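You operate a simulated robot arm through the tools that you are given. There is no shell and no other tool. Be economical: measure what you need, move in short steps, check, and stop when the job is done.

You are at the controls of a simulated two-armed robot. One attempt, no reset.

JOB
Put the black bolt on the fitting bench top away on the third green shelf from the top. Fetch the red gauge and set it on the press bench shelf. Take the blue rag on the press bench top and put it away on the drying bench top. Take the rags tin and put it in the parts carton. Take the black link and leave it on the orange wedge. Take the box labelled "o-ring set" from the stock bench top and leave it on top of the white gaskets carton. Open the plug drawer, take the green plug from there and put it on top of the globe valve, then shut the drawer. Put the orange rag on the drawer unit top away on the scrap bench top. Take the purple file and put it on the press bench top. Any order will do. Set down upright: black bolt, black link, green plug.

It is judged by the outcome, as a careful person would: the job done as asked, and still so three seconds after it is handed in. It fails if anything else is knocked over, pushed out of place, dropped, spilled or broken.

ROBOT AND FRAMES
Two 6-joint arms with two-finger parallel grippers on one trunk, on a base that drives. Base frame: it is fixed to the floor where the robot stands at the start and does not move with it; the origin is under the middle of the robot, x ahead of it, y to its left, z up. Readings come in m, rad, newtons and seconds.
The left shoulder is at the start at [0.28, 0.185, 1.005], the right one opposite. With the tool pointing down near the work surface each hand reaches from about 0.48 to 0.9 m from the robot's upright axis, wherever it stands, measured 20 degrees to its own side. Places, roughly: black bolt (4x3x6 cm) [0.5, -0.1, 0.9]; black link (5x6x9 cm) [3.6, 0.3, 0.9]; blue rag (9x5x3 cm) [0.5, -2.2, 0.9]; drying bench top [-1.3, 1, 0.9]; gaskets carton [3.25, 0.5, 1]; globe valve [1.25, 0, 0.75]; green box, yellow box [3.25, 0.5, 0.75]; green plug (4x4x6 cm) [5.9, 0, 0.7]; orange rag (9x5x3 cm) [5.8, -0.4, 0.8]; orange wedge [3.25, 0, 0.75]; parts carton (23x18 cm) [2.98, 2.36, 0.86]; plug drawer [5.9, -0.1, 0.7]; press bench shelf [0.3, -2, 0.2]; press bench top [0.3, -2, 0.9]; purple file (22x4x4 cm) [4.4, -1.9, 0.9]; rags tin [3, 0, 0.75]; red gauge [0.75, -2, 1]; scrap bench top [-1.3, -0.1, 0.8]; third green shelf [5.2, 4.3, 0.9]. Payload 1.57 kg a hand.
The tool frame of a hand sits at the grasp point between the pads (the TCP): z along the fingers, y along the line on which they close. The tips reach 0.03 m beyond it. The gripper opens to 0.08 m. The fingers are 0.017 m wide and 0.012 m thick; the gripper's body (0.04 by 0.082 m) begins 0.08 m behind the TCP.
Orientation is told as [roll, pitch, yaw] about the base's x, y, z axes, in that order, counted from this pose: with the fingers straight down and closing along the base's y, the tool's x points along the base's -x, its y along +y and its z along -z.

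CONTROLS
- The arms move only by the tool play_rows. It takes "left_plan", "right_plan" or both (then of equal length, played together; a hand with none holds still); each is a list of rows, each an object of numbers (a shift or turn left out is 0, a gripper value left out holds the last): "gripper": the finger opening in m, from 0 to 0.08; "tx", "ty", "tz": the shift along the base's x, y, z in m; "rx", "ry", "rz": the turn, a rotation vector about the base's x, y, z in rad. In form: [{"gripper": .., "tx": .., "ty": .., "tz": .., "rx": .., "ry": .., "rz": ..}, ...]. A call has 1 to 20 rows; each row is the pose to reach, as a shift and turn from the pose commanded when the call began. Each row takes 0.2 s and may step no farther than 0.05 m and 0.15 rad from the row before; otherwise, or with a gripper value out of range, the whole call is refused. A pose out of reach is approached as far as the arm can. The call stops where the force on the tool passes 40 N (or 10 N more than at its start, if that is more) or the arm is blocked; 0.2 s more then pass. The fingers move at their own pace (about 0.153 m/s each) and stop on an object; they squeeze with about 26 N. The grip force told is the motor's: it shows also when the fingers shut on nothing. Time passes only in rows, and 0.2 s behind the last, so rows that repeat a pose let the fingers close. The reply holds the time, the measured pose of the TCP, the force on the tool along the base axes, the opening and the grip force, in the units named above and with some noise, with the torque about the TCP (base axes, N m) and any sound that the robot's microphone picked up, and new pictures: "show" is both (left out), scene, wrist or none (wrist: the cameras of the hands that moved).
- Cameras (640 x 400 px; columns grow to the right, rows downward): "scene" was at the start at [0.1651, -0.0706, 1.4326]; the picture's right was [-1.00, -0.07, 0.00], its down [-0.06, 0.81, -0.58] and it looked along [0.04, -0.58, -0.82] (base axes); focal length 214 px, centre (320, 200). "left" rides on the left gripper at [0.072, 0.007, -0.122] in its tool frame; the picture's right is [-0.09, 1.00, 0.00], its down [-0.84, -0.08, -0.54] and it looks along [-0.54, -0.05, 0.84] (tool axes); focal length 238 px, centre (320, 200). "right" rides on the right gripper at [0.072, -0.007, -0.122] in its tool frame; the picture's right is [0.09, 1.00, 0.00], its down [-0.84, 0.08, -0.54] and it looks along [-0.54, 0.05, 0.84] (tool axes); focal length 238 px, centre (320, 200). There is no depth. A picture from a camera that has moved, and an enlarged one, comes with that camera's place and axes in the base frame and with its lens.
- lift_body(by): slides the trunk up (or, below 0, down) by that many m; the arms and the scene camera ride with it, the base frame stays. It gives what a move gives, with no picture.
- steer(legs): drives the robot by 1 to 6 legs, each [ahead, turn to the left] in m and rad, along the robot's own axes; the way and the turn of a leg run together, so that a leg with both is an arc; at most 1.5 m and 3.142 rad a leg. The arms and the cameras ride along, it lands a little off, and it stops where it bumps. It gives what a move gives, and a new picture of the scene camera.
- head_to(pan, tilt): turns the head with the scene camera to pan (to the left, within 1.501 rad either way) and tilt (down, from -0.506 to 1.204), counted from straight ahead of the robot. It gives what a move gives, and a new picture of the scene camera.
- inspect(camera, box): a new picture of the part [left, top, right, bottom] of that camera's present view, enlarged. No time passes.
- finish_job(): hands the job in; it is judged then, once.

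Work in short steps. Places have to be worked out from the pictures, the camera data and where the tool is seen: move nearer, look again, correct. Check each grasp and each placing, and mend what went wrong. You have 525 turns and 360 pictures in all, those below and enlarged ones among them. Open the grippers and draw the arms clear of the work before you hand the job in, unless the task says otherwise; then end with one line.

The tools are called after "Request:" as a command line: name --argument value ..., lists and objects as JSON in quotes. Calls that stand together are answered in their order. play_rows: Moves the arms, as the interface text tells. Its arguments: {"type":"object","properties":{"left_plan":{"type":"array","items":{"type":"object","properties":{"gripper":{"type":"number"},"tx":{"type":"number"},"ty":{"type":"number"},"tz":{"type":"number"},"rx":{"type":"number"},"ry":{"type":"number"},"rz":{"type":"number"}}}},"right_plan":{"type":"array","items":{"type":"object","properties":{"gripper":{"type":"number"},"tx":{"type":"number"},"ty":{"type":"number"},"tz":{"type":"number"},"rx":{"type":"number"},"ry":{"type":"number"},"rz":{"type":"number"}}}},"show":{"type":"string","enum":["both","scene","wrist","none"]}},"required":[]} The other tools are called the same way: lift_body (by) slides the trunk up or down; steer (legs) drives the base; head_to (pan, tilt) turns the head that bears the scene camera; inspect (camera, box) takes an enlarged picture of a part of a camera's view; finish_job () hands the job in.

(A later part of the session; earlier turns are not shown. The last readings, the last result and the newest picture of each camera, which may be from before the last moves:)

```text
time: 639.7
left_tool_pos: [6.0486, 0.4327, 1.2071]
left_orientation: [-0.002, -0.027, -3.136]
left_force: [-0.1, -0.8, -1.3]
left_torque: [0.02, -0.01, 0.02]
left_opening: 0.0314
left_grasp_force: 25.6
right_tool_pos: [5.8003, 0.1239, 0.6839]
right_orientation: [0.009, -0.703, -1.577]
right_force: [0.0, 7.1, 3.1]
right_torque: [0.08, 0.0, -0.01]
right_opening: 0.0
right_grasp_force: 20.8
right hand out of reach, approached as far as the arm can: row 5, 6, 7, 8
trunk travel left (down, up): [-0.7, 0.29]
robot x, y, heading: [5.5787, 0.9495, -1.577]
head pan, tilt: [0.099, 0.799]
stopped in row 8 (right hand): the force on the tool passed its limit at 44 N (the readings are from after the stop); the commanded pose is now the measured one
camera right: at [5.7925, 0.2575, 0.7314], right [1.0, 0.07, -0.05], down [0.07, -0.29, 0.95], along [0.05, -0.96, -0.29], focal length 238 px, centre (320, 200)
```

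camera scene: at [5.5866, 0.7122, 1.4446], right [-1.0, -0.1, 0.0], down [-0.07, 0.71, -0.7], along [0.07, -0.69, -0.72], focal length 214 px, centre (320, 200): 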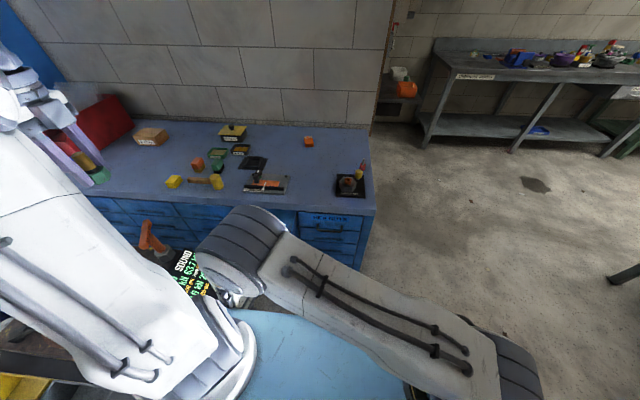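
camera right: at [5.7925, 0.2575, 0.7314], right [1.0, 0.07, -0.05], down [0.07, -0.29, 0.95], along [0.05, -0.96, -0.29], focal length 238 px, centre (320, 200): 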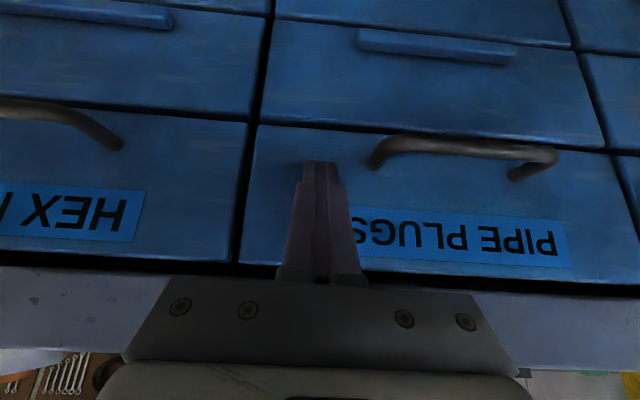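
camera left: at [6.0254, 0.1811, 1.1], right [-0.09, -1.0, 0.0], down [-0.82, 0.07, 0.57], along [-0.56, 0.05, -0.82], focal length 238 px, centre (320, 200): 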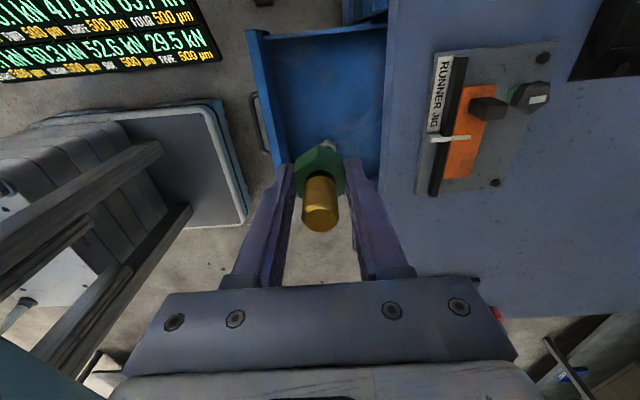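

The drawer is shut flush. The arm is near full extension, so I retract by backing the base, then raise the hand.

Request:
steer --legs '[[-0.2, 0]]'

Request:
play_rows --right_plan '[{"tz": 0.05}, {"tz": 0.1}, {"tz": 0.15}, {"tz": 0.2}, {"tz": 0.25}, {"tz": 0.3}, {"tz": 0.35, "rx": 0.1}, {"tz": 0.4, "rx": 0.2}, {"tz": 0.43, "rx": 0.3}, {"tz": 0.43, "rx": 0.4, "tx": -0.04}, {"tz": 0.43, "rx": 0.5, "tx": -0.08}, {"tz": 0.43, "rx": 0.6, "tx": -0.12}, {"tz": 0.43, "rx": 0.7, "tx": -0.16}]' --show "scene"

```text
time: 641.3
left_tool_pos: [6.0489, 0.6285, 1.2074]
left_orientation: [-0.002, -0.026, -3.134]
left_force: [0.3, -0.4, -1.7]
left_torque: [0.02, 0.01, 0.01]
left_opening: 0.0311
left_grasp_force: 25.6
right_tool_pos: [5.8019, 0.3194, 0.6829]
right_orientation: [0.008, -0.702, -1.577]
right_force: [-0.3, 0.1, 0.3]
right_torque: [0.0, 0.01, 0.03]
right_opening: 0.0001
right_grasp_force: 21.7
trunk travel left (down, up): [-0.7, 0.29]
robot x, y, heading: [5.5773, 1.1447, -1.574]
head pan, tilt: [0.099, 0.799]
camera scene: at [5.5877, 0.9073, 1.4445], right [-0.99, -0.1, 0.0], down [-0.07, 0.71, -0.7], along [0.07, -0.69, -0.72], focal length 214 px, centre (320, 200)
```

scene: 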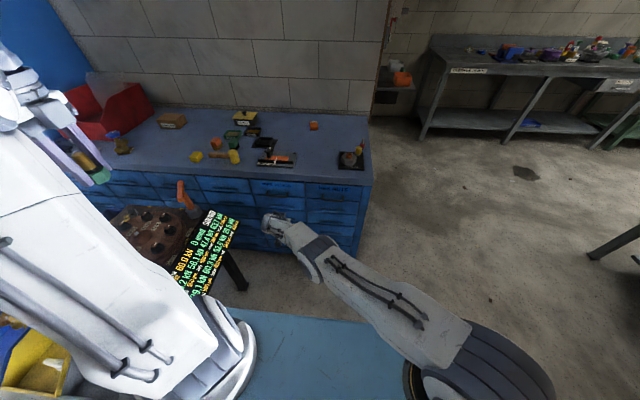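

```text
time: 644.1
left_tool_pos: [6.049, 0.6296, 1.2075]
left_orientation: [-0.001, -0.028, -3.134]
left_force: [0.2, 0.5, -1.2]
left_torque: [-0.01, -0.01, 0.01]
left_opening: 0.0314
left_grasp_force: 26.0
right_tool_pos: [5.6363, 0.3364, 1.1053]
right_orientation: [0.006, -0.002, -1.574]
right_force: [0.4, 0.3, -0.5]
right_torque: [-0.03, 0.05, 0.0]
right_opening: 0.0004
right_grasp_force: 20.9
right hand out of reach, approached as far as the arm can: row 9, 10, 11, 12, 13
trunk travel left (down, up): [-0.7, 0.29]
robot x, y, heading: [5.5761, 1.1483, -1.575]
head pan, tilt: [0.099, 0.799]
camera scene: at [5.5879, 0.9077, 1.4446], right [-0.99, -0.1, 0.0], down [-0.07, 0.71, -0.7], along [0.07, -0.69, -0.72], focal length 214 px, centre (320, 200)
```

scene: 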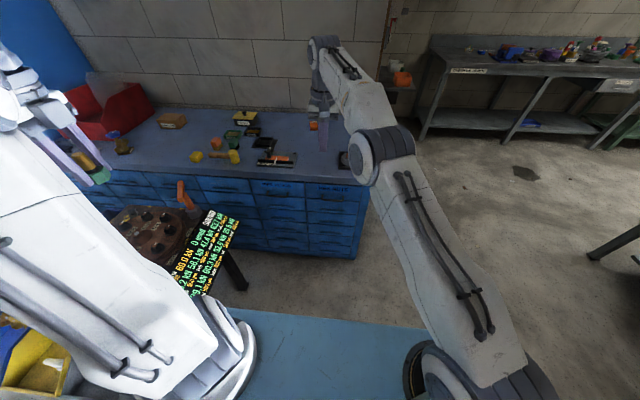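

Drawer shut confirmed. I unbend and retract the right arm, and bring the left hand (plug) inward.

Request:
play_rows --right_plan '[{"tz": 0.05}, {"tz": 0.1}, {"tz": 0.15}, {"tz": 0.2}, {"tz": 0.25}, {"tz": 0.3}, {"tz": 0.3, "ty": 0.04}, {"tz": 0.3, "ty": 0.08}]' --left_plan '[{"tx": -0.03, "ty": 0.0}, {"tx": -0.06}, {"tx": -0.09}, {"tx": -0.12}, {"tx": -0.15}, {"tx": -0.18}, {"tx": -0.21}, {"tx": -0.24}]' --show "none"

Request:
play_rows --right_plan '[{"tz": -0.03, "ty": 0.03}, {"tz": -0.07, "ty": 0.06, "tx": -0.02}, {"tz": -0.11, "ty": 0.08, "tx": -0.05}, {"tz": -0.15, "ty": 0.1, "tx": -0.07}, {"tz": -0.19, "ty": 0.12, "tx": -0.09}, {"tz": -0.22, "ty": 0.15, "tx": -0.11}]' --show "none"

```text
time: 645.9
left_tool_pos: [5.81, 0.6263, 1.2056]
left_orientation: [-0.006, -0.026, -3.134]
left_force: [-0.4, -0.9, -1.4]
left_torque: [0.07, 0.0, 0.01]
left_opening: 0.0312
left_grasp_force: 26.1
right_tool_pos: [5.5965, 0.4572, 1.2959]
right_orientation: [0.006, -0.002, -1.575]
right_force: [-1.2, -1.7, -1.0]
right_torque: [0.07, 0.03, 0.0]
right_opening: 0.0001
right_grasp_force: 21.4
right hand out of reach, approached as far as the arm can: row 1, 2, 3, 4, 5, 6, 7, 8
trunk travel left (down, up): [-0.7, 0.29]
robot x, y, heading: [5.5761, 1.1474, -1.572]
head pan, tilt: [0.099, 0.799]
```

```text
refused: row 2 steps farther than a row can; nothing moved
```

Request:
play_rows --right_plan '[{"tz": -0.03, "ty": 0.03}, {"tz": -0.06, "ty": 0.06, "tx": -0.02}, {"tz": -0.09, "ty": 0.08, "tx": -0.05}, {"tz": -0.12, "ty": 0.1, "tx": -0.08}, {"tz": -0.15, "ty": 0.12, "tx": -0.11}, {"tz": -0.17, "ty": 0.14, "tx": -0.14}]' --show "none"

```text
time: 647.3
left_tool_pos: [5.8089, 0.6269, 1.2073]
left_orientation: [-0.003, -0.027, -3.133]
left_force: [0.3, 1.1, -1.3]
left_torque: [0.02, 0.01, 0.0]
left_opening: 0.0312
left_grasp_force: 25.7
right_tool_pos: [5.46, 0.5994, 1.1154]
right_orientation: [0.006, -0.004, -1.574]
right_force: [0.0, -0.7, -0.5]
right_torque: [0.0, 0.02, 0.02]
right_opening: 0.0
right_grasp_force: 21.1
trunk travel left (down, up): [-0.7, 0.29]
robot x, y, heading: [5.579, 1.1437, -1.571]
head pan, tilt: [0.099, 0.799]
```

Next, the orange rag: I drive around to the unit's west end, facing east at about (4.95, -0.15).

Request:
steer --legs '[[0, -1.57], [0.95, 0], [0, 1.57], [1.28, 0], [0, 1.57]]'

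Request:
head_to --pan 0 --tilt 0.7

```text
time: 669.9
left_tool_pos: [5.0431, 0.0678, 1.2065]
left_orientation: [-0.003, -0.029, -1.636]
left_force: [-0.4, 0.5, -0.6]
left_torque: [-0.05, 0.01, 0.01]
left_opening: 0.0312
left_grasp_force: 25.9
right_tool_pos: [5.0445, -0.2831, 1.1156]
right_orientation: [0.004, -0.004, -0.08]
right_force: [0.5, -0.6, -0.2]
right_torque: [-0.01, -0.04, 0.05]
right_opening: 0.0
right_grasp_force: 21.2
trunk travel left (down, up): [-0.7, 0.29]
robot x, y, heading: [4.5057, -0.1208, -0.074]
head pan, tilt: [0.099, 0.799]
camera scene: at [4.7485, -0.1309, 1.4446], right [0.03, -1.0, 0.0], down [-0.72, -0.02, -0.7], along [0.7, 0.02, -0.72], focal length 214 px, centre (320, 200)
```

scene: 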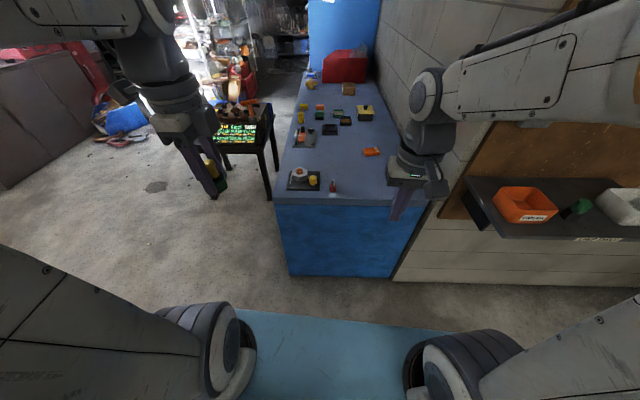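

```text
time: 670.5
left_tool_pos: [5.0444, 0.0667, 1.2064]
left_orientation: [-0.005, -0.027, -1.637]
left_force: [0.2, 0.3, -0.5]
left_torque: [0.0, -0.04, 0.0]
left_opening: 0.0313
left_grasp_force: 26.4
right_tool_pos: [5.0447, -0.2822, 1.1164]
right_orientation: [0.005, -0.002, -0.078]
right_force: [-0.1, 0.4, -0.4]
right_torque: [0.01, 0.02, 0.0]
right_opening: 0.0001
right_grasp_force: 21.7
trunk travel left (down, up): [-0.7, 0.29]
robot x, y, heading: [4.5085, -0.1241, -0.076]
head pan, tilt: [0.0, 0.7]
camera scene: at [4.7525, -0.1391, 1.4528], right [-0.07, -1.0, 0.0], down [-0.64, 0.05, -0.76], along [0.76, -0.06, -0.64], focal length 214 px, centre (320, 200)
```

scene: 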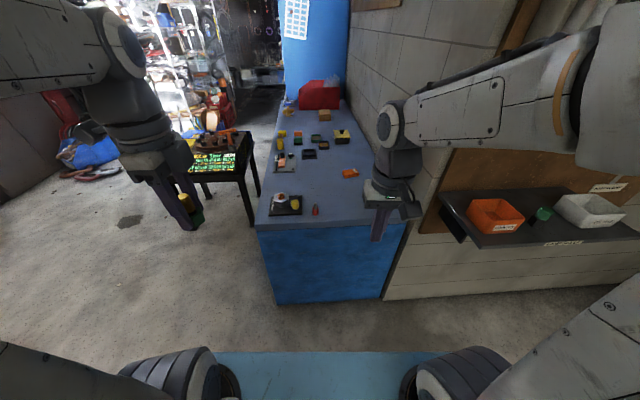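

The rag is at about (5.765, -0.39). I yaw the right hand by 90° (closing along x), open it and drive up to the unit.

Request:
play_rows --right_plan '[{"rz": 0.13, "tz": 0.02, "gripper": 0.08}, {"rz": 0.26, "tz": 0.04}, {"rz": 0.39, "tz": 0.06}, {"rz": 0.52, "tz": 0.06}, {"rz": 0.65, "tz": 0.06}, {"rz": 0.78, "tz": 0.06}, {"rz": 0.91, "tz": 0.06}, {"rz": 1.04, "tz": 0.06}, {"rz": 1.17, "tz": 0.06}, {"rz": 1.3, "tz": 0.06}, {"rz": 1.43, "tz": 0.06}, {"rz": 1.57, "tz": 0.06}]' --show "none"

Request:
steer --legs '[[0, 0.076], [0.44, 0]]'

```text
time: 673.1
left_tool_pos: [5.043, 0.0687, 1.2071]
left_orientation: [-0.003, -0.028, -1.636]
left_force: [0.1, -0.2, -1.4]
left_torque: [0.0, 0.0, 0.0]
left_opening: 0.0314
left_grasp_force: 26.4
right_tool_pos: [5.0444, -0.283, 1.1771]
right_orientation: [0.004, -0.002, 1.495]
right_force: [0.3, -1.1, -0.3]
right_torque: [-0.02, 0.01, 0.0]
right_opening: 0.0801
right_grasp_force: 0.1
trunk travel left (down, up): [-0.7, 0.29]
robot x, y, heading: [4.5062, -0.124, -0.073]
head pan, tilt: [0.0, 0.7]
```

```text
time: 676.2
left_tool_pos: [5.4616, 0.1071, 1.2073]
left_orientation: [-0.003, -0.027, -1.564]
left_force: [0.1, -0.6, -1.3]
left_torque: [-0.02, 0.0, -0.02]
left_opening: 0.0314
left_grasp_force: 25.9
right_tool_pos: [5.4875, -0.2417, 1.1752]
right_orientation: [0.006, -0.004, 1.566]
right_force: [0.3, -0.2, 0.4]
right_torque: [0.0, -0.02, 0.02]
right_opening: 0.0799
right_grasp_force: 0.0
trunk travel left (down, up): [-0.7, 0.29]
robot x, y, heading: [4.9446, -0.1178, -0.001]
head pan, tilt: [0.0, 0.7]
camera scene: at [5.1862, -0.1202, 1.4529], right [0.0, -1.0, 0.0], down [-0.64, 0.0, -0.77], along [0.77, 0.0, -0.64], focal length 214 px, centre (320, 200)
```

scene: 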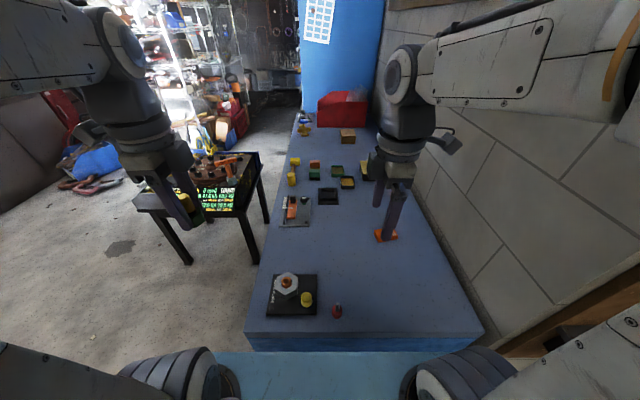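

I bring the right hand over the rag.

Request:
play_rows --right_plan '[{"tx": 0.035, "ty": -0.02, "tz": -0.02}, {"tx": 0.07, "ty": -0.04, "tz": -0.04}, {"tx": 0.105, "ty": -0.06, "tz": -0.06}, {"tx": 0.14, "ty": -0.08, "tz": -0.08}, {"tx": 0.175, "ty": -0.1, "tz": -0.1}, {"tx": 0.21, "ty": -0.12, "tz": -0.12}, {"tx": 0.245, "ty": -0.135, "tz": -0.145}, {"tx": 0.268, "ty": -0.144, "tz": -0.18}, {"tx": 0.268, "ty": -0.144, "tz": -0.21}]' --show "wrist"

```text
time: 678.2
left_tool_pos: [5.4621, 0.1063, 1.2075]
left_orientation: [-0.004, -0.027, -1.563]
left_force: [0.5, 0.7, -0.4]
left_torque: [0.01, 0.03, -0.01]
left_opening: 0.0312
left_grasp_force: 26.1
right_tool_pos: [5.76, -0.3858, 0.9652]
right_orientation: [0.005, -0.004, 1.566]
right_force: [-0.1, 0.9, 0.4]
right_torque: [0.0, 0.01, 0.02]
right_opening: 0.08
right_grasp_force: 0.1
trunk travel left (down, up): [-0.7, 0.29]
robot x, y, heading: [4.9436, -0.1201, 0.0]
head pan, tilt: [0.0, 0.7]
camera right: at [5.7643, -0.4586, 1.089], right [-1.0, -0.09, 0.01], down [-0.07, 0.84, 0.55], along [-0.05, 0.54, -0.84], focal length 238 px, centre (320, 200)
```

right: 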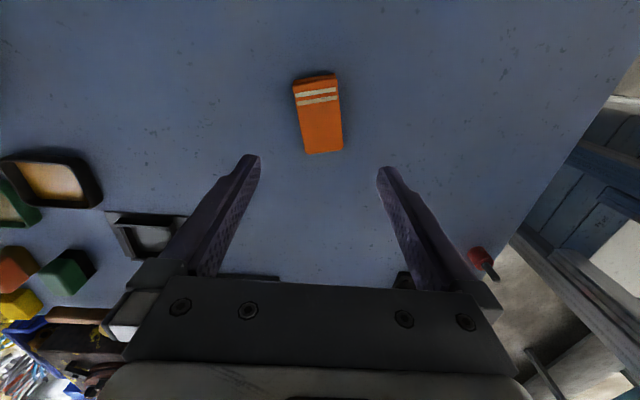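

The rag is centred at (5.757, -0.389), yawed +0.23. I align and descend to 0.84.

Request:
play_rows --right_plan '[{"tx": -0.003, "ty": -0.003, "tz": -0.03, "rz": 0.11}, {"tx": -0.003, "ty": -0.003, "tz": -0.06, "rz": 0.22}, {"tx": -0.003, "ty": -0.003, "tz": -0.09, "rz": 0.22}, {"tx": -0.003, "ty": -0.003, "tz": -0.12, "rz": 0.22}]' --show "wrist"

```text
time: 679.2
left_tool_pos: [5.4616, 0.106, 1.2076]
left_orientation: [-0.002, -0.029, -1.565]
left_force: [0.5, 0.1, -1.4]
left_torque: [0.01, 0.03, 0.0]
left_opening: 0.0314
left_grasp_force: 25.6
right_tool_pos: [5.754, -0.3873, 0.8464]
right_orientation: [0.006, -0.003, 1.786]
right_force: [0.2, 0.0, 0.1]
right_torque: [0.01, 0.0, 0.01]
right_opening: 0.08
right_grasp_force: 0.1
trunk travel left (down, up): [-0.7, 0.29]
robot x, y, heading: [4.941, -0.1244, 0.007]
head pan, tilt: [0.0, 0.7]
camera right: at [5.7761, -0.4574, 0.9704], right [-0.95, -0.3, 0.0], down [-0.25, 0.8, 0.54], along [-0.17, 0.52, -0.84], focal length 238 px, centre (320, 200)
```

right: 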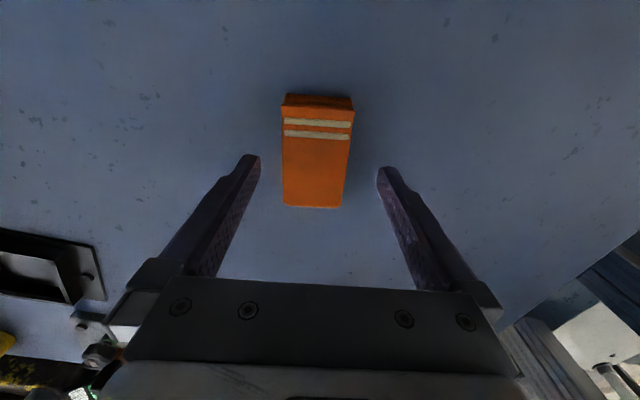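

Aligned. I go down to contact.

Request:
play_rows --right_plan '[{"tz": -0.015}, {"tz": -0.025}, {"tz": -0.031}, {"tz": -0.036}, {"tz": -0.041}, {"tz": -0.046}, {"tz": -0.051}, {"tz": -0.056}]' --show "none"

```text
time: 680.6
left_tool_pos: [5.4594, 0.108, 1.2077]
left_orientation: [-0.003, -0.027, -1.562]
left_force: [0.1, 0.3, -1.7]
left_torque: [0.02, -0.01, 0.01]
left_opening: 0.0315
left_grasp_force: 25.8
right_tool_pos: [5.7559, -0.3878, 0.8089]
right_orientation: [-0.002, -0.001, 1.786]
right_force: [-5.1, 0.9, 16.5]
right_torque: [-0.02, 0.88, -0.26]
right_opening: 0.08
right_grasp_force: 0.2
trunk travel left (down, up): [-0.7, 0.29]
robot x, y, heading: [4.9362, -0.1227, 0.001]
head pan, tilt: [0.0, 0.7]
stopped in row 6 (right hand): the force on the tool passed its limit at 48 N (the readings are from after the stop); the commanded pose is now the measured one
```

Request:
play_rows --right_plan '[{"tz": 0.004}, {"tz": 0.004, "gripper": 0.03}, {"tz": 0.004, "gripper": 0.02}, {"tz": 0.004, "gripper": 0.02}, {"tz": 0.03}, {"tz": 0.07}, {"tz": 0.11}]' --show "wrist"

```text
time: 682.2
left_tool_pos: [5.4618, 0.1075, 1.2063]
left_orientation: [-0.005, -0.027, -1.562]
left_force: [0.6, 0.1, -2.3]
left_torque: [-0.01, 0.02, -0.02]
left_opening: 0.0312
left_grasp_force: 26.0
right_tool_pos: [5.753, -0.387, 0.9191]
right_orientation: [-0.001, -0.002, 1.786]
right_force: [0.0, -0.5, -0.4]
right_torque: [-0.01, -0.01, -0.01]
right_opening: 0.0488
right_grasp_force: 25.7
trunk travel left (down, up): [-0.7, 0.29]
robot x, y, heading: [4.9414, -0.1228, -0.001]
head pan, tilt: [0.0, 0.7]
camera right: at [5.7744, -0.4568, 1.0424], right [-0.95, -0.3, 0.0], down [-0.25, 0.8, 0.54], along [-0.16, 0.52, -0.84], focal length 238 px, centre (320, 200)
```

right: 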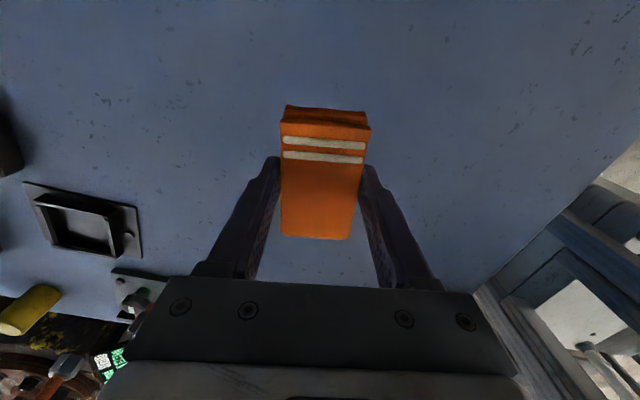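

The rag is held. I retract and drive to the valve rack (robot at about (2.2, -0.15), facing west).

Request:
play_rows --right_plan '[{"tz": 0.04, "tx": -0.02}, {"tz": 0.08, "tx": -0.04}, {"tz": 0.12, "tx": -0.07}, {"tz": 0.16, "tx": -0.1}, {"tz": 0.19, "tx": -0.14}, {"tz": 0.2, "tx": -0.18}, {"tz": 0.2, "tx": -0.22}]' --show "none"

Request:
steer --legs '[[-0.4, 0], [0, -1.57], [0.67, 0], [0, -1.57], [1.3, 0], [1.05, 0]]'

```text
time: 683.9
left_tool_pos: [5.4624, 0.1062, 1.2067]
left_orientation: [-0.004, -0.027, -1.562]
left_force: [0.3, -0.7, -1.0]
left_torque: [0.0, -0.01, -0.01]
left_opening: 0.0313
left_grasp_force: 26.2
right_tool_pos: [5.539, -0.3892, 1.1165]
right_orientation: [-0.002, -0.001, 1.785]
right_force: [-0.1, -0.5, -0.3]
right_torque: [0.02, -0.03, -0.02]
right_opening: 0.0488
right_grasp_force: 26.1
trunk travel left (down, up): [-0.7, 0.29]
robot x, y, heading: [4.9422, -0.118, -0.005]
head pan, tilt: [0.0, 0.7]
```

```text
time: 708.3
left_tool_pos: [1.7228, -1.1284, 1.2064]
left_orientation: [-0.001, -0.027, 1.619]
left_force: [-0.2, -0.1, -2.0]
left_torque: [-0.01, -0.03, -0.02]
left_opening: 0.0313
left_grasp_force: 26.2
right_tool_pos: [1.6261, -0.636, 1.1178]
right_orientation: [-0.004, -0.001, -1.319]
right_force: [-0.1, 0.0, -0.2]
right_torque: [-0.04, 0.02, 0.0]
right_opening: 0.0486
right_grasp_force: 26.3
trunk travel left (down, up): [-0.7, 0.29]
robot x, y, heading: [2.2332, -0.8802, -3.101]
head pan, tilt: [0.0, 0.7]
camera scene: at [1.9894, -0.8869, 1.4528], right [-0.04, 1.0, 0.0], down [0.64, 0.03, -0.76], along [-0.76, -0.03, -0.64], focal length 214 px, centre (320, 200)
```

scene: 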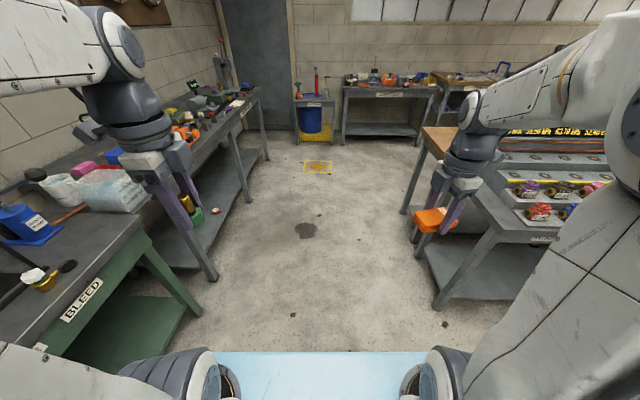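

Request:
steer --legs '[[0, -1.6], [1.08, 0], [0, 1.6]]'

Request:
head_to --pan 0 --tilt 0.75

```text
time: 721.6
left_tool_pos: [1.7178, -0.0233, 1.2079]
left_orientation: [-0.006, -0.029, 1.578]
left_force: [0.4, -0.6, -0.2]
left_torque: [0.01, -0.02, -0.04]
left_opening: 0.0314
left_grasp_force: 25.5
right_tool_pos: [1.6403, 0.4715, 1.1164]
right_orientation: [-0.004, -0.003, -1.358]
right_force: [0.1, 0.6, -0.9]
right_torque: [0.04, -0.02, 0.02]
right_opening: 0.049
right_grasp_force: 26.0
trunk travel left (down, up): [-0.7, 0.29]
robot x, y, heading: [2.2386, 0.2007, 3.136]
head pan, tilt: [0.0, 0.7]
camera scene: at [1.9925, 0.2064, 1.4528], right [0.0, 1.0, 0.0], down [0.64, 0.0, -0.76], along [-0.76, 0.0, -0.64], focal length 214 px, centre (320, 200)
```

scene: 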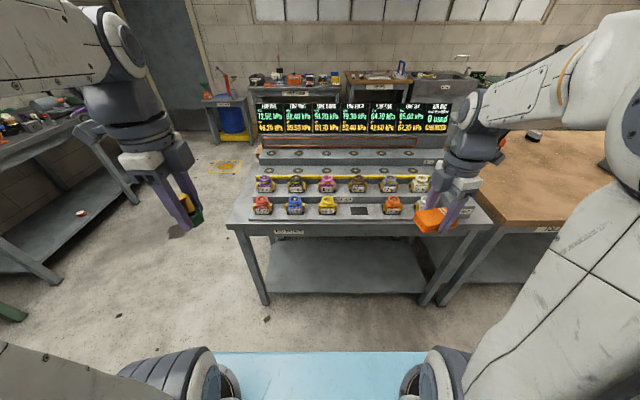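

```text
time: 722.2
left_tool_pos: [1.7175, -0.0246, 1.2066]
left_orientation: [-0.004, -0.028, 1.578]
left_force: [0.6, -0.8, -1.2]
left_torque: [0.01, -0.01, -0.01]
left_opening: 0.0312
left_grasp_force: 26.0
right_tool_pos: [1.6412, 0.4722, 1.117]
right_orientation: [-0.001, -0.001, -1.359]
right_force: [0.2, 0.5, -0.4]
right_torque: [0.0, -0.02, -0.02]
right_opening: 0.0489
right_grasp_force: 25.7
trunk travel left (down, up): [-0.7, 0.29]
robot x, y, heading: [2.2339, 0.2022, 3.141]
head pan, tilt: [0.0, 0.75]
camera scene: at [1.9946, 0.2063, 1.4486], right [0.0, 1.0, 0.0], down [0.68, 0.0, -0.73], along [-0.73, 0.0, -0.68], focal length 214 px, centre (320, 200)
```

scene: 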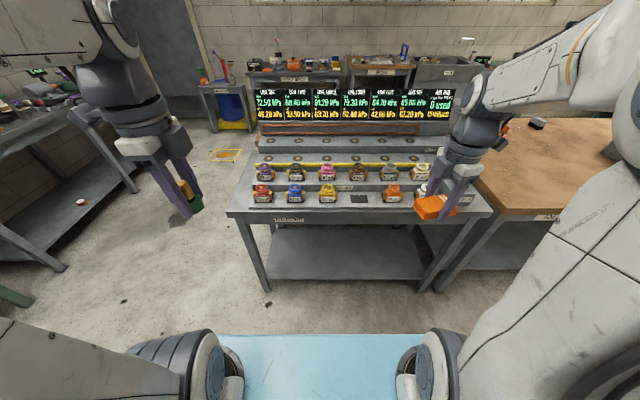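

The globe (blue) valve is at pixel (295, 192). I move 0.2 m closer to triangulate.

Request:
inspect --camera "scene" --box '[240, 150, 360, 230]'

Request:
steer --legs '[[0.22, 0]]'

Request:
inspect --camera "scene" --box '[220, 150, 380, 250]'

```text
5.00 times, centred on (300, 190) of scene
camera zoom: at [1.9946, 0.2063, 1.4486], right [0.0, 1.0, 0.0], down [0.68, 0.0, -0.73], along [-0.73, 0.0, -0.68], focal length 1072 px, centre (420, 250)
```

zoom: 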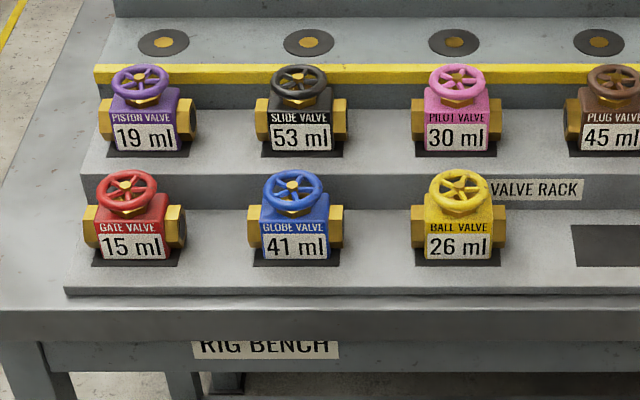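

```text
time: 723.9
left_tool_pos: [1.4953, -0.0261, 1.2066]
left_orientation: [-0.004, -0.027, 1.58]
left_force: [0.5, -0.4, -1.4]
left_torque: [0.05, 0.01, 0.03]
left_opening: 0.0316
left_grasp_force: 26.2
right_tool_pos: [1.4155, 0.4711, 1.1174]
right_orientation: [-0.002, 0.001, -1.356]
right_force: [-0.4, 0.1, 0.1]
right_torque: [-0.02, -0.02, -0.01]
right_opening: 0.0487
right_grasp_force: 26.2
trunk travel left (down, up): [-0.7, 0.29]
robot x, y, heading: [2.0124, 0.2061, -3.143]
head pan, tilt: [0.0, 0.75]
camera scene: at [1.7712, 0.2059, 1.4486], right [0.0, 1.0, 0.0], down [0.68, 0.0, -0.73], along [-0.73, 0.0, -0.68], focal length 214 px, centre (320, 200)
```

scene: 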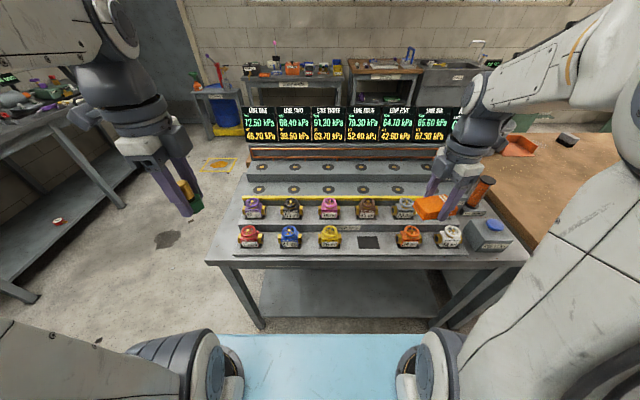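

```text
4.00 times, centred on (300, 200) of scene
camera zoom: at [1.7712, 0.2059, 1.4486], right [0.0, 1.0, 0.0], down [0.68, 0.0, -0.73], along [-0.73, 0.0, -0.68], focal length 858 px, centre (400, 200)
```

zoom: 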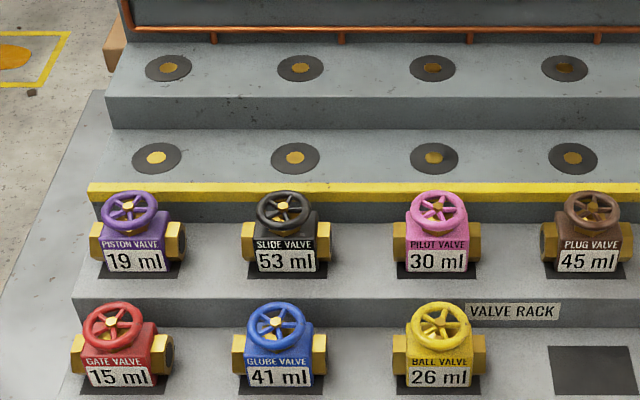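

Globe valve wheel centre is at (1.324, 0.103, 0.892). I bring the plug above it.

Request:
play_rows --left_plan '[{"tx": -0.035, "ty": 0.026}, {"tx": -0.07, "ty": 0.052}, {"tx": -0.105, "ty": 0.078, "tz": -0.01}, {"tx": -0.14, "ty": 0.104, "tz": -0.03}, {"tx": -0.165, "ty": 0.122, "tz": -0.06}, {"tx": -0.171, "ty": 0.129, "tz": -0.1}, {"tx": -0.171, "ty": 0.129, "tz": -0.14}, {"tx": -0.171, "ty": 0.129, "tz": -0.17}]' --show "both"

```text
time: 725.7
left_tool_pos: [1.3231, 0.1047, 1.0335]
left_orientation: [-0.001, -0.029, 1.579]
left_force: [0.4, -0.2, -1.0]
left_torque: [-0.06, 0.0, -0.01]
left_opening: 0.0316
left_grasp_force: 25.9
right_tool_pos: [1.4161, 0.4713, 1.1166]
right_orientation: [-0.001, -0.002, -1.355]
right_force: [0.9, -0.8, 0.0]
right_torque: [-0.01, 0.01, -0.01]
right_opening: 0.0487
right_grasp_force: 26.4
trunk travel left (down, up): [-0.7, 0.29]
robot x, y, heading: [2.0155, 0.2045, -3.143]
head pan, tilt: [0.0, 0.75]
camera scene: at [1.7709, 0.2059, 1.4486], right [0.0, 1.0, 0.0], down [0.68, 0.0, -0.73], along [-0.73, 0.0, -0.68], focal length 214 px, centre (320, 200)
camera left: at [1.3177, 0.0284, 1.154], right [-1.0, 0.08, 0.0], down [0.07, 0.82, 0.57], along [0.05, 0.56, -0.82], focal length 238 px, centre (320, 200)
```

scene: 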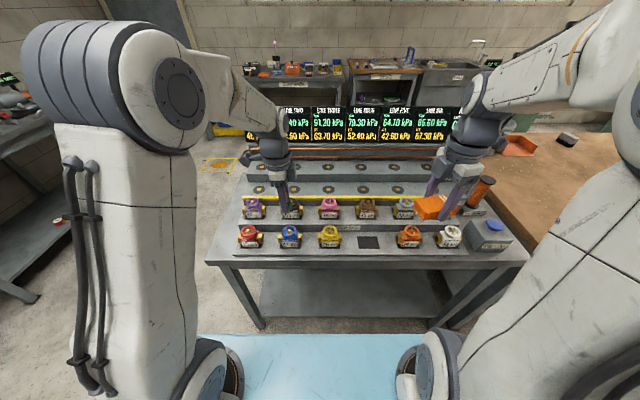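
left: 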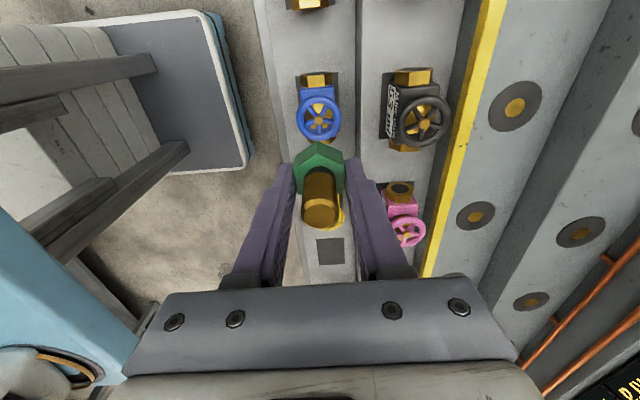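

Wheel in the wrist view is at (1.324, 0.097). I shift -5 mm in y and lower slowly to contact.

Request:
play_rows --left_plan '[{"tx": 0.001, "ty": -0.005, "tz": -0.03}, {"tx": 0.001, "ty": -0.005, "tz": -0.06}, {"tx": 0.001, "ty": -0.005, "tz": -0.08}]' --show "wrist"

```text
time: 726.5
left_tool_pos: [1.3248, 0.0989, 0.9543]
left_orientation: [-0.002, -0.028, 1.58]
left_force: [0.5, 0.1, -1.9]
left_torque: [0.0, 0.0, -0.04]
left_opening: 0.0312
left_grasp_force: 25.6
right_tool_pos: [1.4162, 0.4709, 1.1167]
right_orientation: [-0.002, -0.002, -1.357]
right_force: [-0.1, 0.6, 0.3]
right_torque: [-0.02, -0.01, -0.03]
right_opening: 0.0487
right_grasp_force: 26.3
trunk travel left (down, up): [-0.7, 0.29]
robot x, y, heading: [2.0123, 0.2049, -3.142]
head pan, tilt: [0.0, 0.75]
camera left: at [1.3189, 0.0233, 1.0747], right [-1.0, 0.08, 0.0], down [0.07, 0.82, 0.57], along [0.05, 0.56, -0.82], focal length 238 px, centre (320, 200)
```

left: 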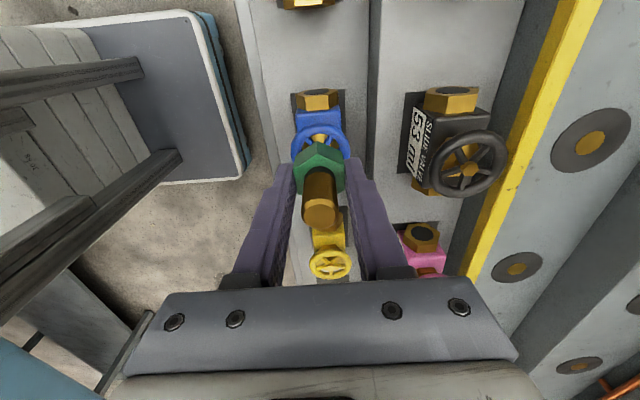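

Aligned with the wheel. I lower in small steps to contact.

Request:
play_rows --left_plan '[{"tz": -0.006}, {"tz": -0.011}, {"tz": -0.015}, {"tz": -0.019}, {"tz": -0.023}, {"tz": -0.027}, {"tz": -0.031}, {"tz": -0.035}, {"tz": -0.039}]' --show "both"

```text
time: 728.3
left_tool_pos: [1.3241, 0.0977, 0.9278]
left_orientation: [0.005, -0.029, 1.579]
left_force: [3.8, -0.2, 19.2]
left_torque: [-0.12, -0.47, 0.05]
left_opening: 0.0312
left_grasp_force: 26.2
right_tool_pos: [1.4171, 0.4709, 1.1161]
right_orientation: [0.0, 0.0, -1.356]
right_force: [-0.2, 0.3, -0.4]
right_torque: [-0.04, -0.01, 0.0]
right_opening: 0.049
right_grasp_force: 25.9
trunk travel left (down, up): [-0.7, 0.29]
robot x, y, heading: [2.0171, 0.2039, -3.146]
head pan, tilt: [0.0, 0.75]
stopped in row 9 (left hand): the force on the tool passed its limit at 49 N (the readings are from after the stop); the commanded pose is now the measured one
camera scene: at [1.7721, 0.2059, 1.4488], right [0.0, 1.0, 0.0], down [0.68, 0.0, -0.73], along [-0.73, 0.0, -0.68], focal length 214 px, centre (320, 200)
camera left: at [1.3188, 0.0227, 1.048], right [-1.0, 0.08, 0.01], down [0.07, 0.82, 0.57], along [0.04, 0.56, -0.82], focal length 238 px, centre (320, 200)
```

scene: 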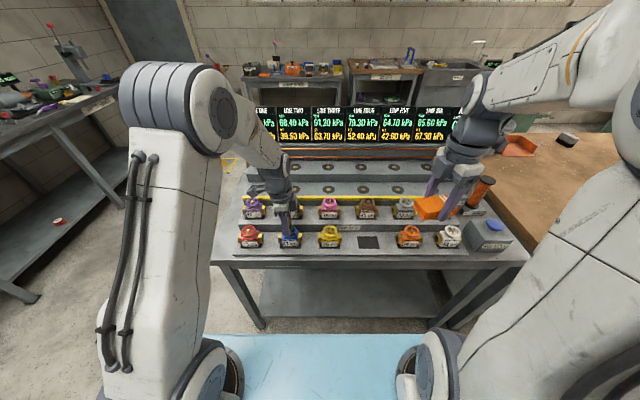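
left: 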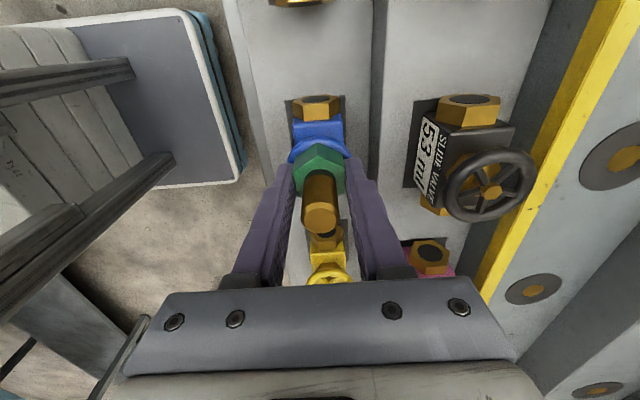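

Contact at the expected height. I unload, open just enough and rise straight up.

Request:
play_rows --left_plan '[{"tz": 0.001}, {"tz": 0.001, "gripper": 0.038}, {"tz": 0.001, "gripper": 0.046}, {"tz": 0.001, "gripper": 0.046}, {"tz": 0.02}, {"tz": 0.05}, {"tz": 0.09}, {"tz": 0.13}]' --show "both"

```text
time: 730.1
left_tool_pos: [1.3241, 0.0989, 1.0524]
left_orientation: [0.001, -0.029, 1.581]
left_force: [-0.4, -0.6, 0.1]
left_torque: [0.01, -0.01, 0.02]
left_opening: 0.046
left_grasp_force: 0.0
right_tool_pos: [1.4176, 0.4712, 1.1161]
right_orientation: [-0.001, -0.002, -1.357]
right_force: [0.0, 0.0, 0.0]
right_torque: [0.01, -0.05, -0.01]
right_opening: 0.0487
right_grasp_force: 25.8
trunk travel left (down, up): [-0.7, 0.29]
robot x, y, heading: [2.0141, 0.2061, -3.145]
head pan, tilt: [0.0, 0.75]
camera scene: at [1.7707, 0.2058, 1.4485], right [0.0, 1.0, 0.0], down [0.68, 0.0, -0.73], along [-0.73, 0.0, -0.68], focal length 214 px, centre (320, 200)
camera left: at [1.3184, 0.0235, 1.1728], right [-1.0, 0.08, 0.0], down [0.07, 0.82, 0.57], along [0.04, 0.56, -0.82], focal length 238 px, centre (320, 200)
```

scene: 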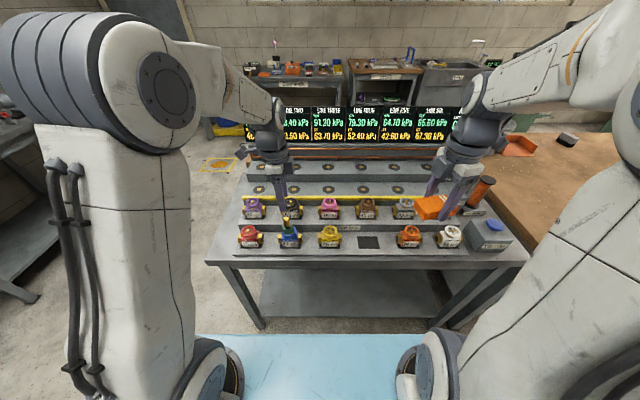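
left: 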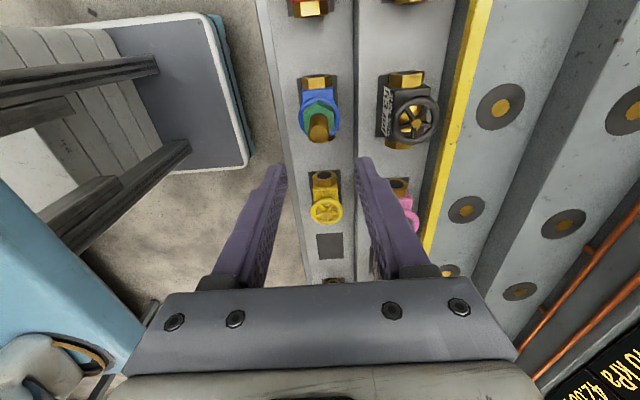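

The plug stands upright on the globe valve. I retract the left hand carefully and back off.

Request:
play_rows --left_plan '[{"tz": 0.04}, {"tz": 0.08}, {"tz": 0.12}, {"tz": 0.14, "tx": 0.03}, {"tz": 0.14, "tx": 0.07, "ty": -0.02}, {"tz": 0.14, "tx": 0.11, "ty": -0.05}, {"tz": 0.14, "tx": 0.15, "ty": -0.08}]' --show "none"

Request:
inspect --camera "scene" --box '[220, 180, 380, 260]'

Request:
steer --legs '[[-0.2, 0], [0, 1.575], [1.08, 0], [0, -1.575], [1.3, 0], [1.3, 0]]'

```text
time: 731.7
left_tool_pos: [1.4764, 0.0168, 1.1931]
left_orientation: [0.002, -0.029, 1.579]
left_force: [0.5, 0.2, 0.1]
left_torque: [-0.03, -0.03, -0.02]
left_opening: 0.0459
left_grasp_force: 0.1
right_tool_pos: [1.416, 0.4705, 1.116]
right_orientation: [-0.002, -0.001, -1.357]
right_force: [-0.6, -0.8, -0.4]
right_torque: [-0.02, 0.01, -0.01]
right_opening: 0.0486
right_grasp_force: 26.6
trunk travel left (down, up): [-0.7, 0.29]
robot x, y, heading: [2.0125, 0.2034, -3.137]
head pan, tilt: [0.0, 0.75]
```

```text
4.00 times, centred on (300, 220) of scene
camera zoom: at [1.7705, 0.206, 1.4485], right [0.0, 1.0, 0.0], down [0.68, 0.0, -0.73], along [-0.73, 0.0, -0.68], focal length 858 px, centre (400, 120)
```

zoom: 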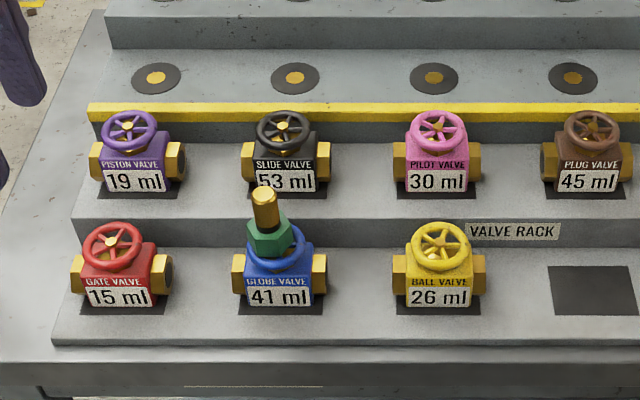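

```text
time: 758.3
left_tool_pos: [-0.8836, -1.0608, 1.1939]
left_orientation: [0.004, -0.029, 1.567]
left_force: [-0.6, 0.4, 0.1]
left_torque: [-0.01, 0.01, 0.05]
left_opening: 0.0461
left_grasp_force: 0.1
right_tool_pos: [-0.9369, -0.6068, 1.1181]
right_orientation: [-0.001, -0.002, -1.367]
right_force: [0.0, -0.7, -0.7]
right_torque: [0.04, 0.02, 0.01]
right_opening: 0.0488
right_grasp_force: 26.7
trunk travel left (down, up): [-0.7, 0.29]
robot x, y, heading: [-0.3397, -0.8829, 3.131]
head pan, tilt: [0.0, 0.75]
camera scene: at [-0.5857, -0.8752, 1.4486], right [0.01, 1.0, 0.0], down [0.68, -0.01, -0.73], along [-0.73, 0.01, -0.68], focal length 214 px, centre (320, 200)
```

scene: 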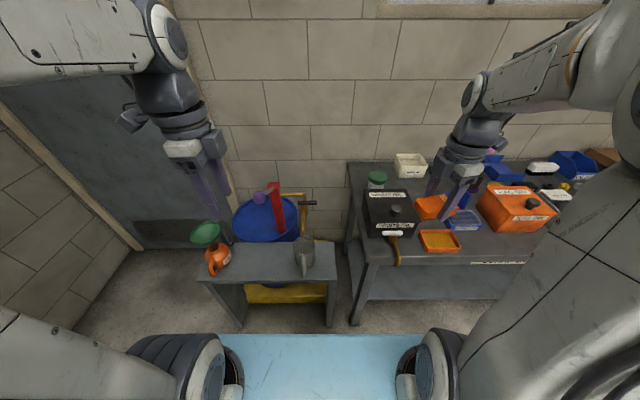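

The plug is upright on the globe valve. Now I position at the scrap bench (robot at about (-0.35, 0.05)), facing west.

Request:
steer --legs '[[0, -1.56], [0.93, 0], [0, 1.57]]'

```text
time: 770.7
left_tool_pos: [-0.9157, -0.141, 1.1936]
left_orientation: [0.004, -0.029, 1.599]
left_force: [-0.6, 1.6, -0.2]
left_torque: [-0.01, -0.01, -0.02]
left_opening: 0.0457
left_grasp_force: 0.0
right_tool_pos: [-0.9854, 0.3106, 1.1175]
right_orientation: [-0.001, -0.001, -1.336]
right_force: [0.4, -0.6, -0.6]
right_torque: [-0.01, 0.0, 0.0]
right_opening: 0.0485
right_grasp_force: 26.1
trunk travel left (down, up): [-0.7, 0.29]
robot x, y, heading: [-0.382, 0.0534, -3.121]
head pan, tilt: [0.0, 0.75]
camera scene: at [-0.6256, 0.0532, 1.4486], right [-0.02, 1.0, 0.0], down [0.68, 0.01, -0.73], along [-0.73, -0.01, -0.68], focal length 214 px, centre (320, 200)
```

scene: 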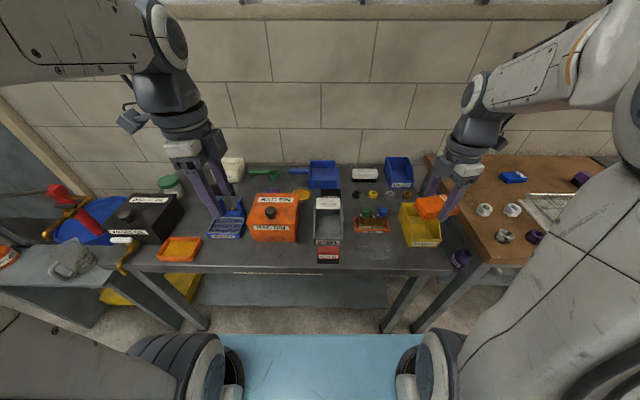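

There is a free spot in front of the bottle tray at about (-1.07, 0.245). I move the rag there.

Request:
play_rows --right_plan '[{"tx": -0.02, "ty": -0.02, "rz": -0.08}, {"tx": -0.05, "ty": -0.04, "rz": -0.16}, {"tx": -0.08, "ty": -0.063, "rz": -0.23}, {"tx": -0.084, "ty": -0.065, "rz": -0.23, "tz": -0.04}, {"tx": -0.084, "ty": -0.065, "rz": -0.23, "tz": -0.08}, {"tx": -0.084, "ty": -0.065, "rz": -0.23, "tz": -0.12}, {"tx": -0.084, "ty": -0.065, "rz": -0.23, "tz": -0.15}]' --show "both"

```text
time: 772.3
left_tool_pos: [-0.9166, -0.1414, 1.1935]
left_orientation: [0.005, -0.028, 1.599]
left_force: [0.7, -0.2, 0.1]
left_torque: [-0.01, 0.0, 0.0]
left_opening: 0.0459
left_grasp_force: 0.0
right_tool_pos: [-1.0676, 0.248, 0.9644]
right_orientation: [-0.002, 0.001, -1.568]
right_force: [0.3, 0.0, 0.7]
right_torque: [0.0, 0.0, -0.01]
right_opening: 0.0489
right_grasp_force: 26.4
trunk travel left (down, up): [-0.7, 0.29]
robot x, y, heading: [-0.3776, 0.0572, -3.123]
head pan, tilt: [0.0, 0.75]
camera scene: at [-0.6256, 0.0531, 1.4486], right [-0.02, 1.0, 0.0], down [0.68, 0.01, -0.73], along [-0.73, -0.01, -0.68], focal length 214 px, centre (320, 200)
camera right: at [-1.0757, 0.3189, 1.0885], right [1.0, 0.1, 0.0], down [0.08, -0.84, 0.54], along [0.05, -0.54, -0.84], focal length 238 px, centre (320, 200)
```

scene: 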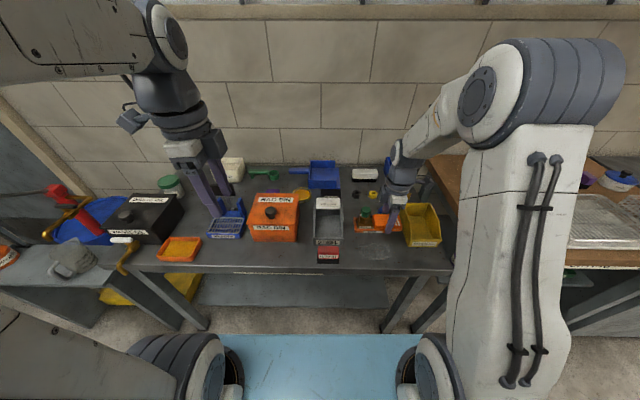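
right: 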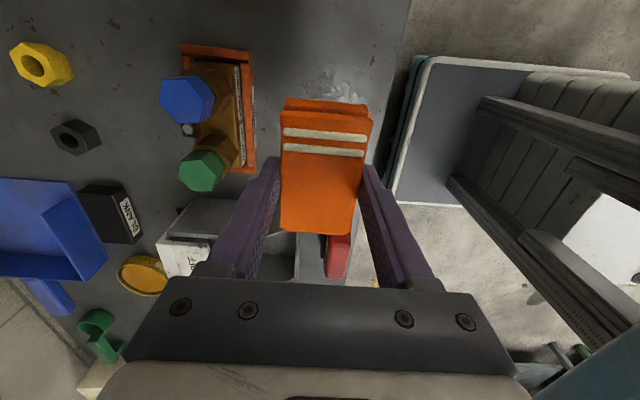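

Clear below. I lower to contact.

Request:
play_rows --right_plan '[{"tz": -0.03}, {"tz": -0.06}, {"tz": -0.08}, {"tz": -0.09}, {"tz": -0.096}, {"tz": -0.102}, {"tz": -0.108}, {"tz": -0.114}, {"tz": -0.12}, {"tz": -0.126}, {"tz": -0.132}, {"tz": -0.138}]' --show "wrist"

```text
time: 774.9
left_tool_pos: [-0.9169, -0.1406, 1.1946]
left_orientation: [0.003, -0.03, 1.599]
left_force: [-0.1, 0.0, 0.5]
left_torque: [-0.02, -0.03, 0.01]
left_opening: 0.0461
left_grasp_force: 0.1
right_tool_pos: [-1.0699, 0.2458, 0.8301]
right_orientation: [-0.002, -0.002, -1.567]
right_force: [2.3, 1.3, 10.9]
right_torque: [0.12, -0.3, -0.02]
right_opening: 0.0489
right_grasp_force: 26.2
trunk travel left (down, up): [-0.7, 0.29]
robot x, y, heading: [-0.3813, 0.0575, -3.125]
head pan, tilt: [0.0, 0.75]
camera right: at [-1.0775, 0.3172, 0.9533], right [1.0, 0.1, 0.0], down [0.08, -0.84, 0.54], along [0.05, -0.54, -0.84], focal length 238 px, centre (320, 200)
```

right: 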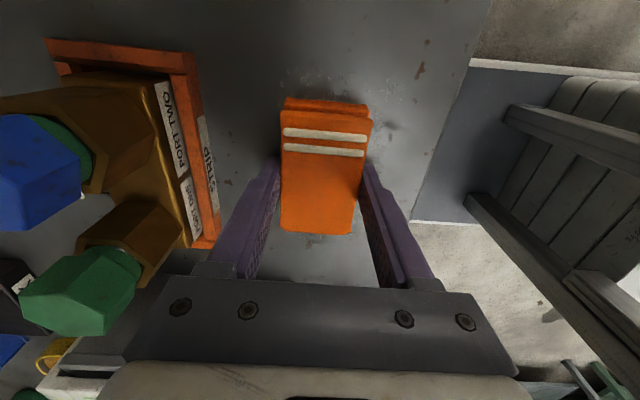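

Contact. I release and rise.

Request:
play_rows --right_plan '[{"tz": 0.002}, {"tz": 0.002, "gripper": 0.06}, {"tz": 0.002, "gripper": 0.062}, {"tz": 0.03}, {"tz": 0.07}, {"tz": 0.11}, {"tz": 0.15}, {"tz": 0.19}, {"tz": 0.23}, {"tz": 0.25, "tx": 0.04}, {"tz": 0.25, "tx": 0.08}]' --show "both"

```text
time: 777.3
left_tool_pos: [-0.9168, -0.1404, 1.1947]
left_orientation: [0.002, -0.029, 1.601]
left_force: [-0.2, 0.3, 0.1]
left_torque: [0.06, -0.03, 0.02]
left_opening: 0.0462
left_grasp_force: 0.1
right_tool_pos: [-0.9908, 0.2464, 1.0779]
right_orientation: [0.0, -0.001, -1.568]
right_force: [0.3, -0.2, -0.8]
right_torque: [0.0, -0.02, 0.03]
right_opening: 0.0618
right_grasp_force: 0.1
trunk travel left (down, up): [-0.7, 0.29]
robot x, y, heading: [-0.3854, 0.0556, -3.121]
head pan, tilt: [0.0, 0.75]
camera scene: at [-0.6259, 0.0531, 1.4486], right [-0.02, 1.0, 0.0], down [0.68, 0.01, -0.73], along [-0.73, -0.01, -0.68], focal length 214 px, centre (320, 200)
camera right: at [-0.9992, 0.3184, 1.2006], right [1.0, 0.1, 0.0], down [0.08, -0.84, 0.54], along [0.05, -0.54, -0.84], focal length 238 px, centre (320, 200)
```

scene: 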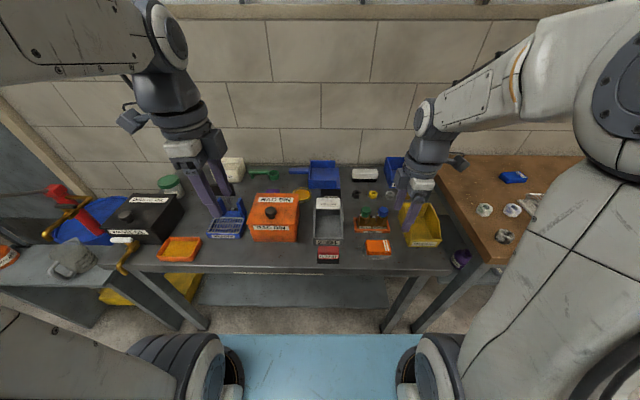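
right: 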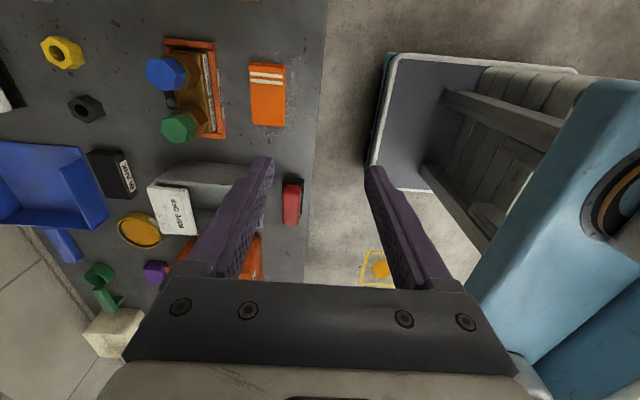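

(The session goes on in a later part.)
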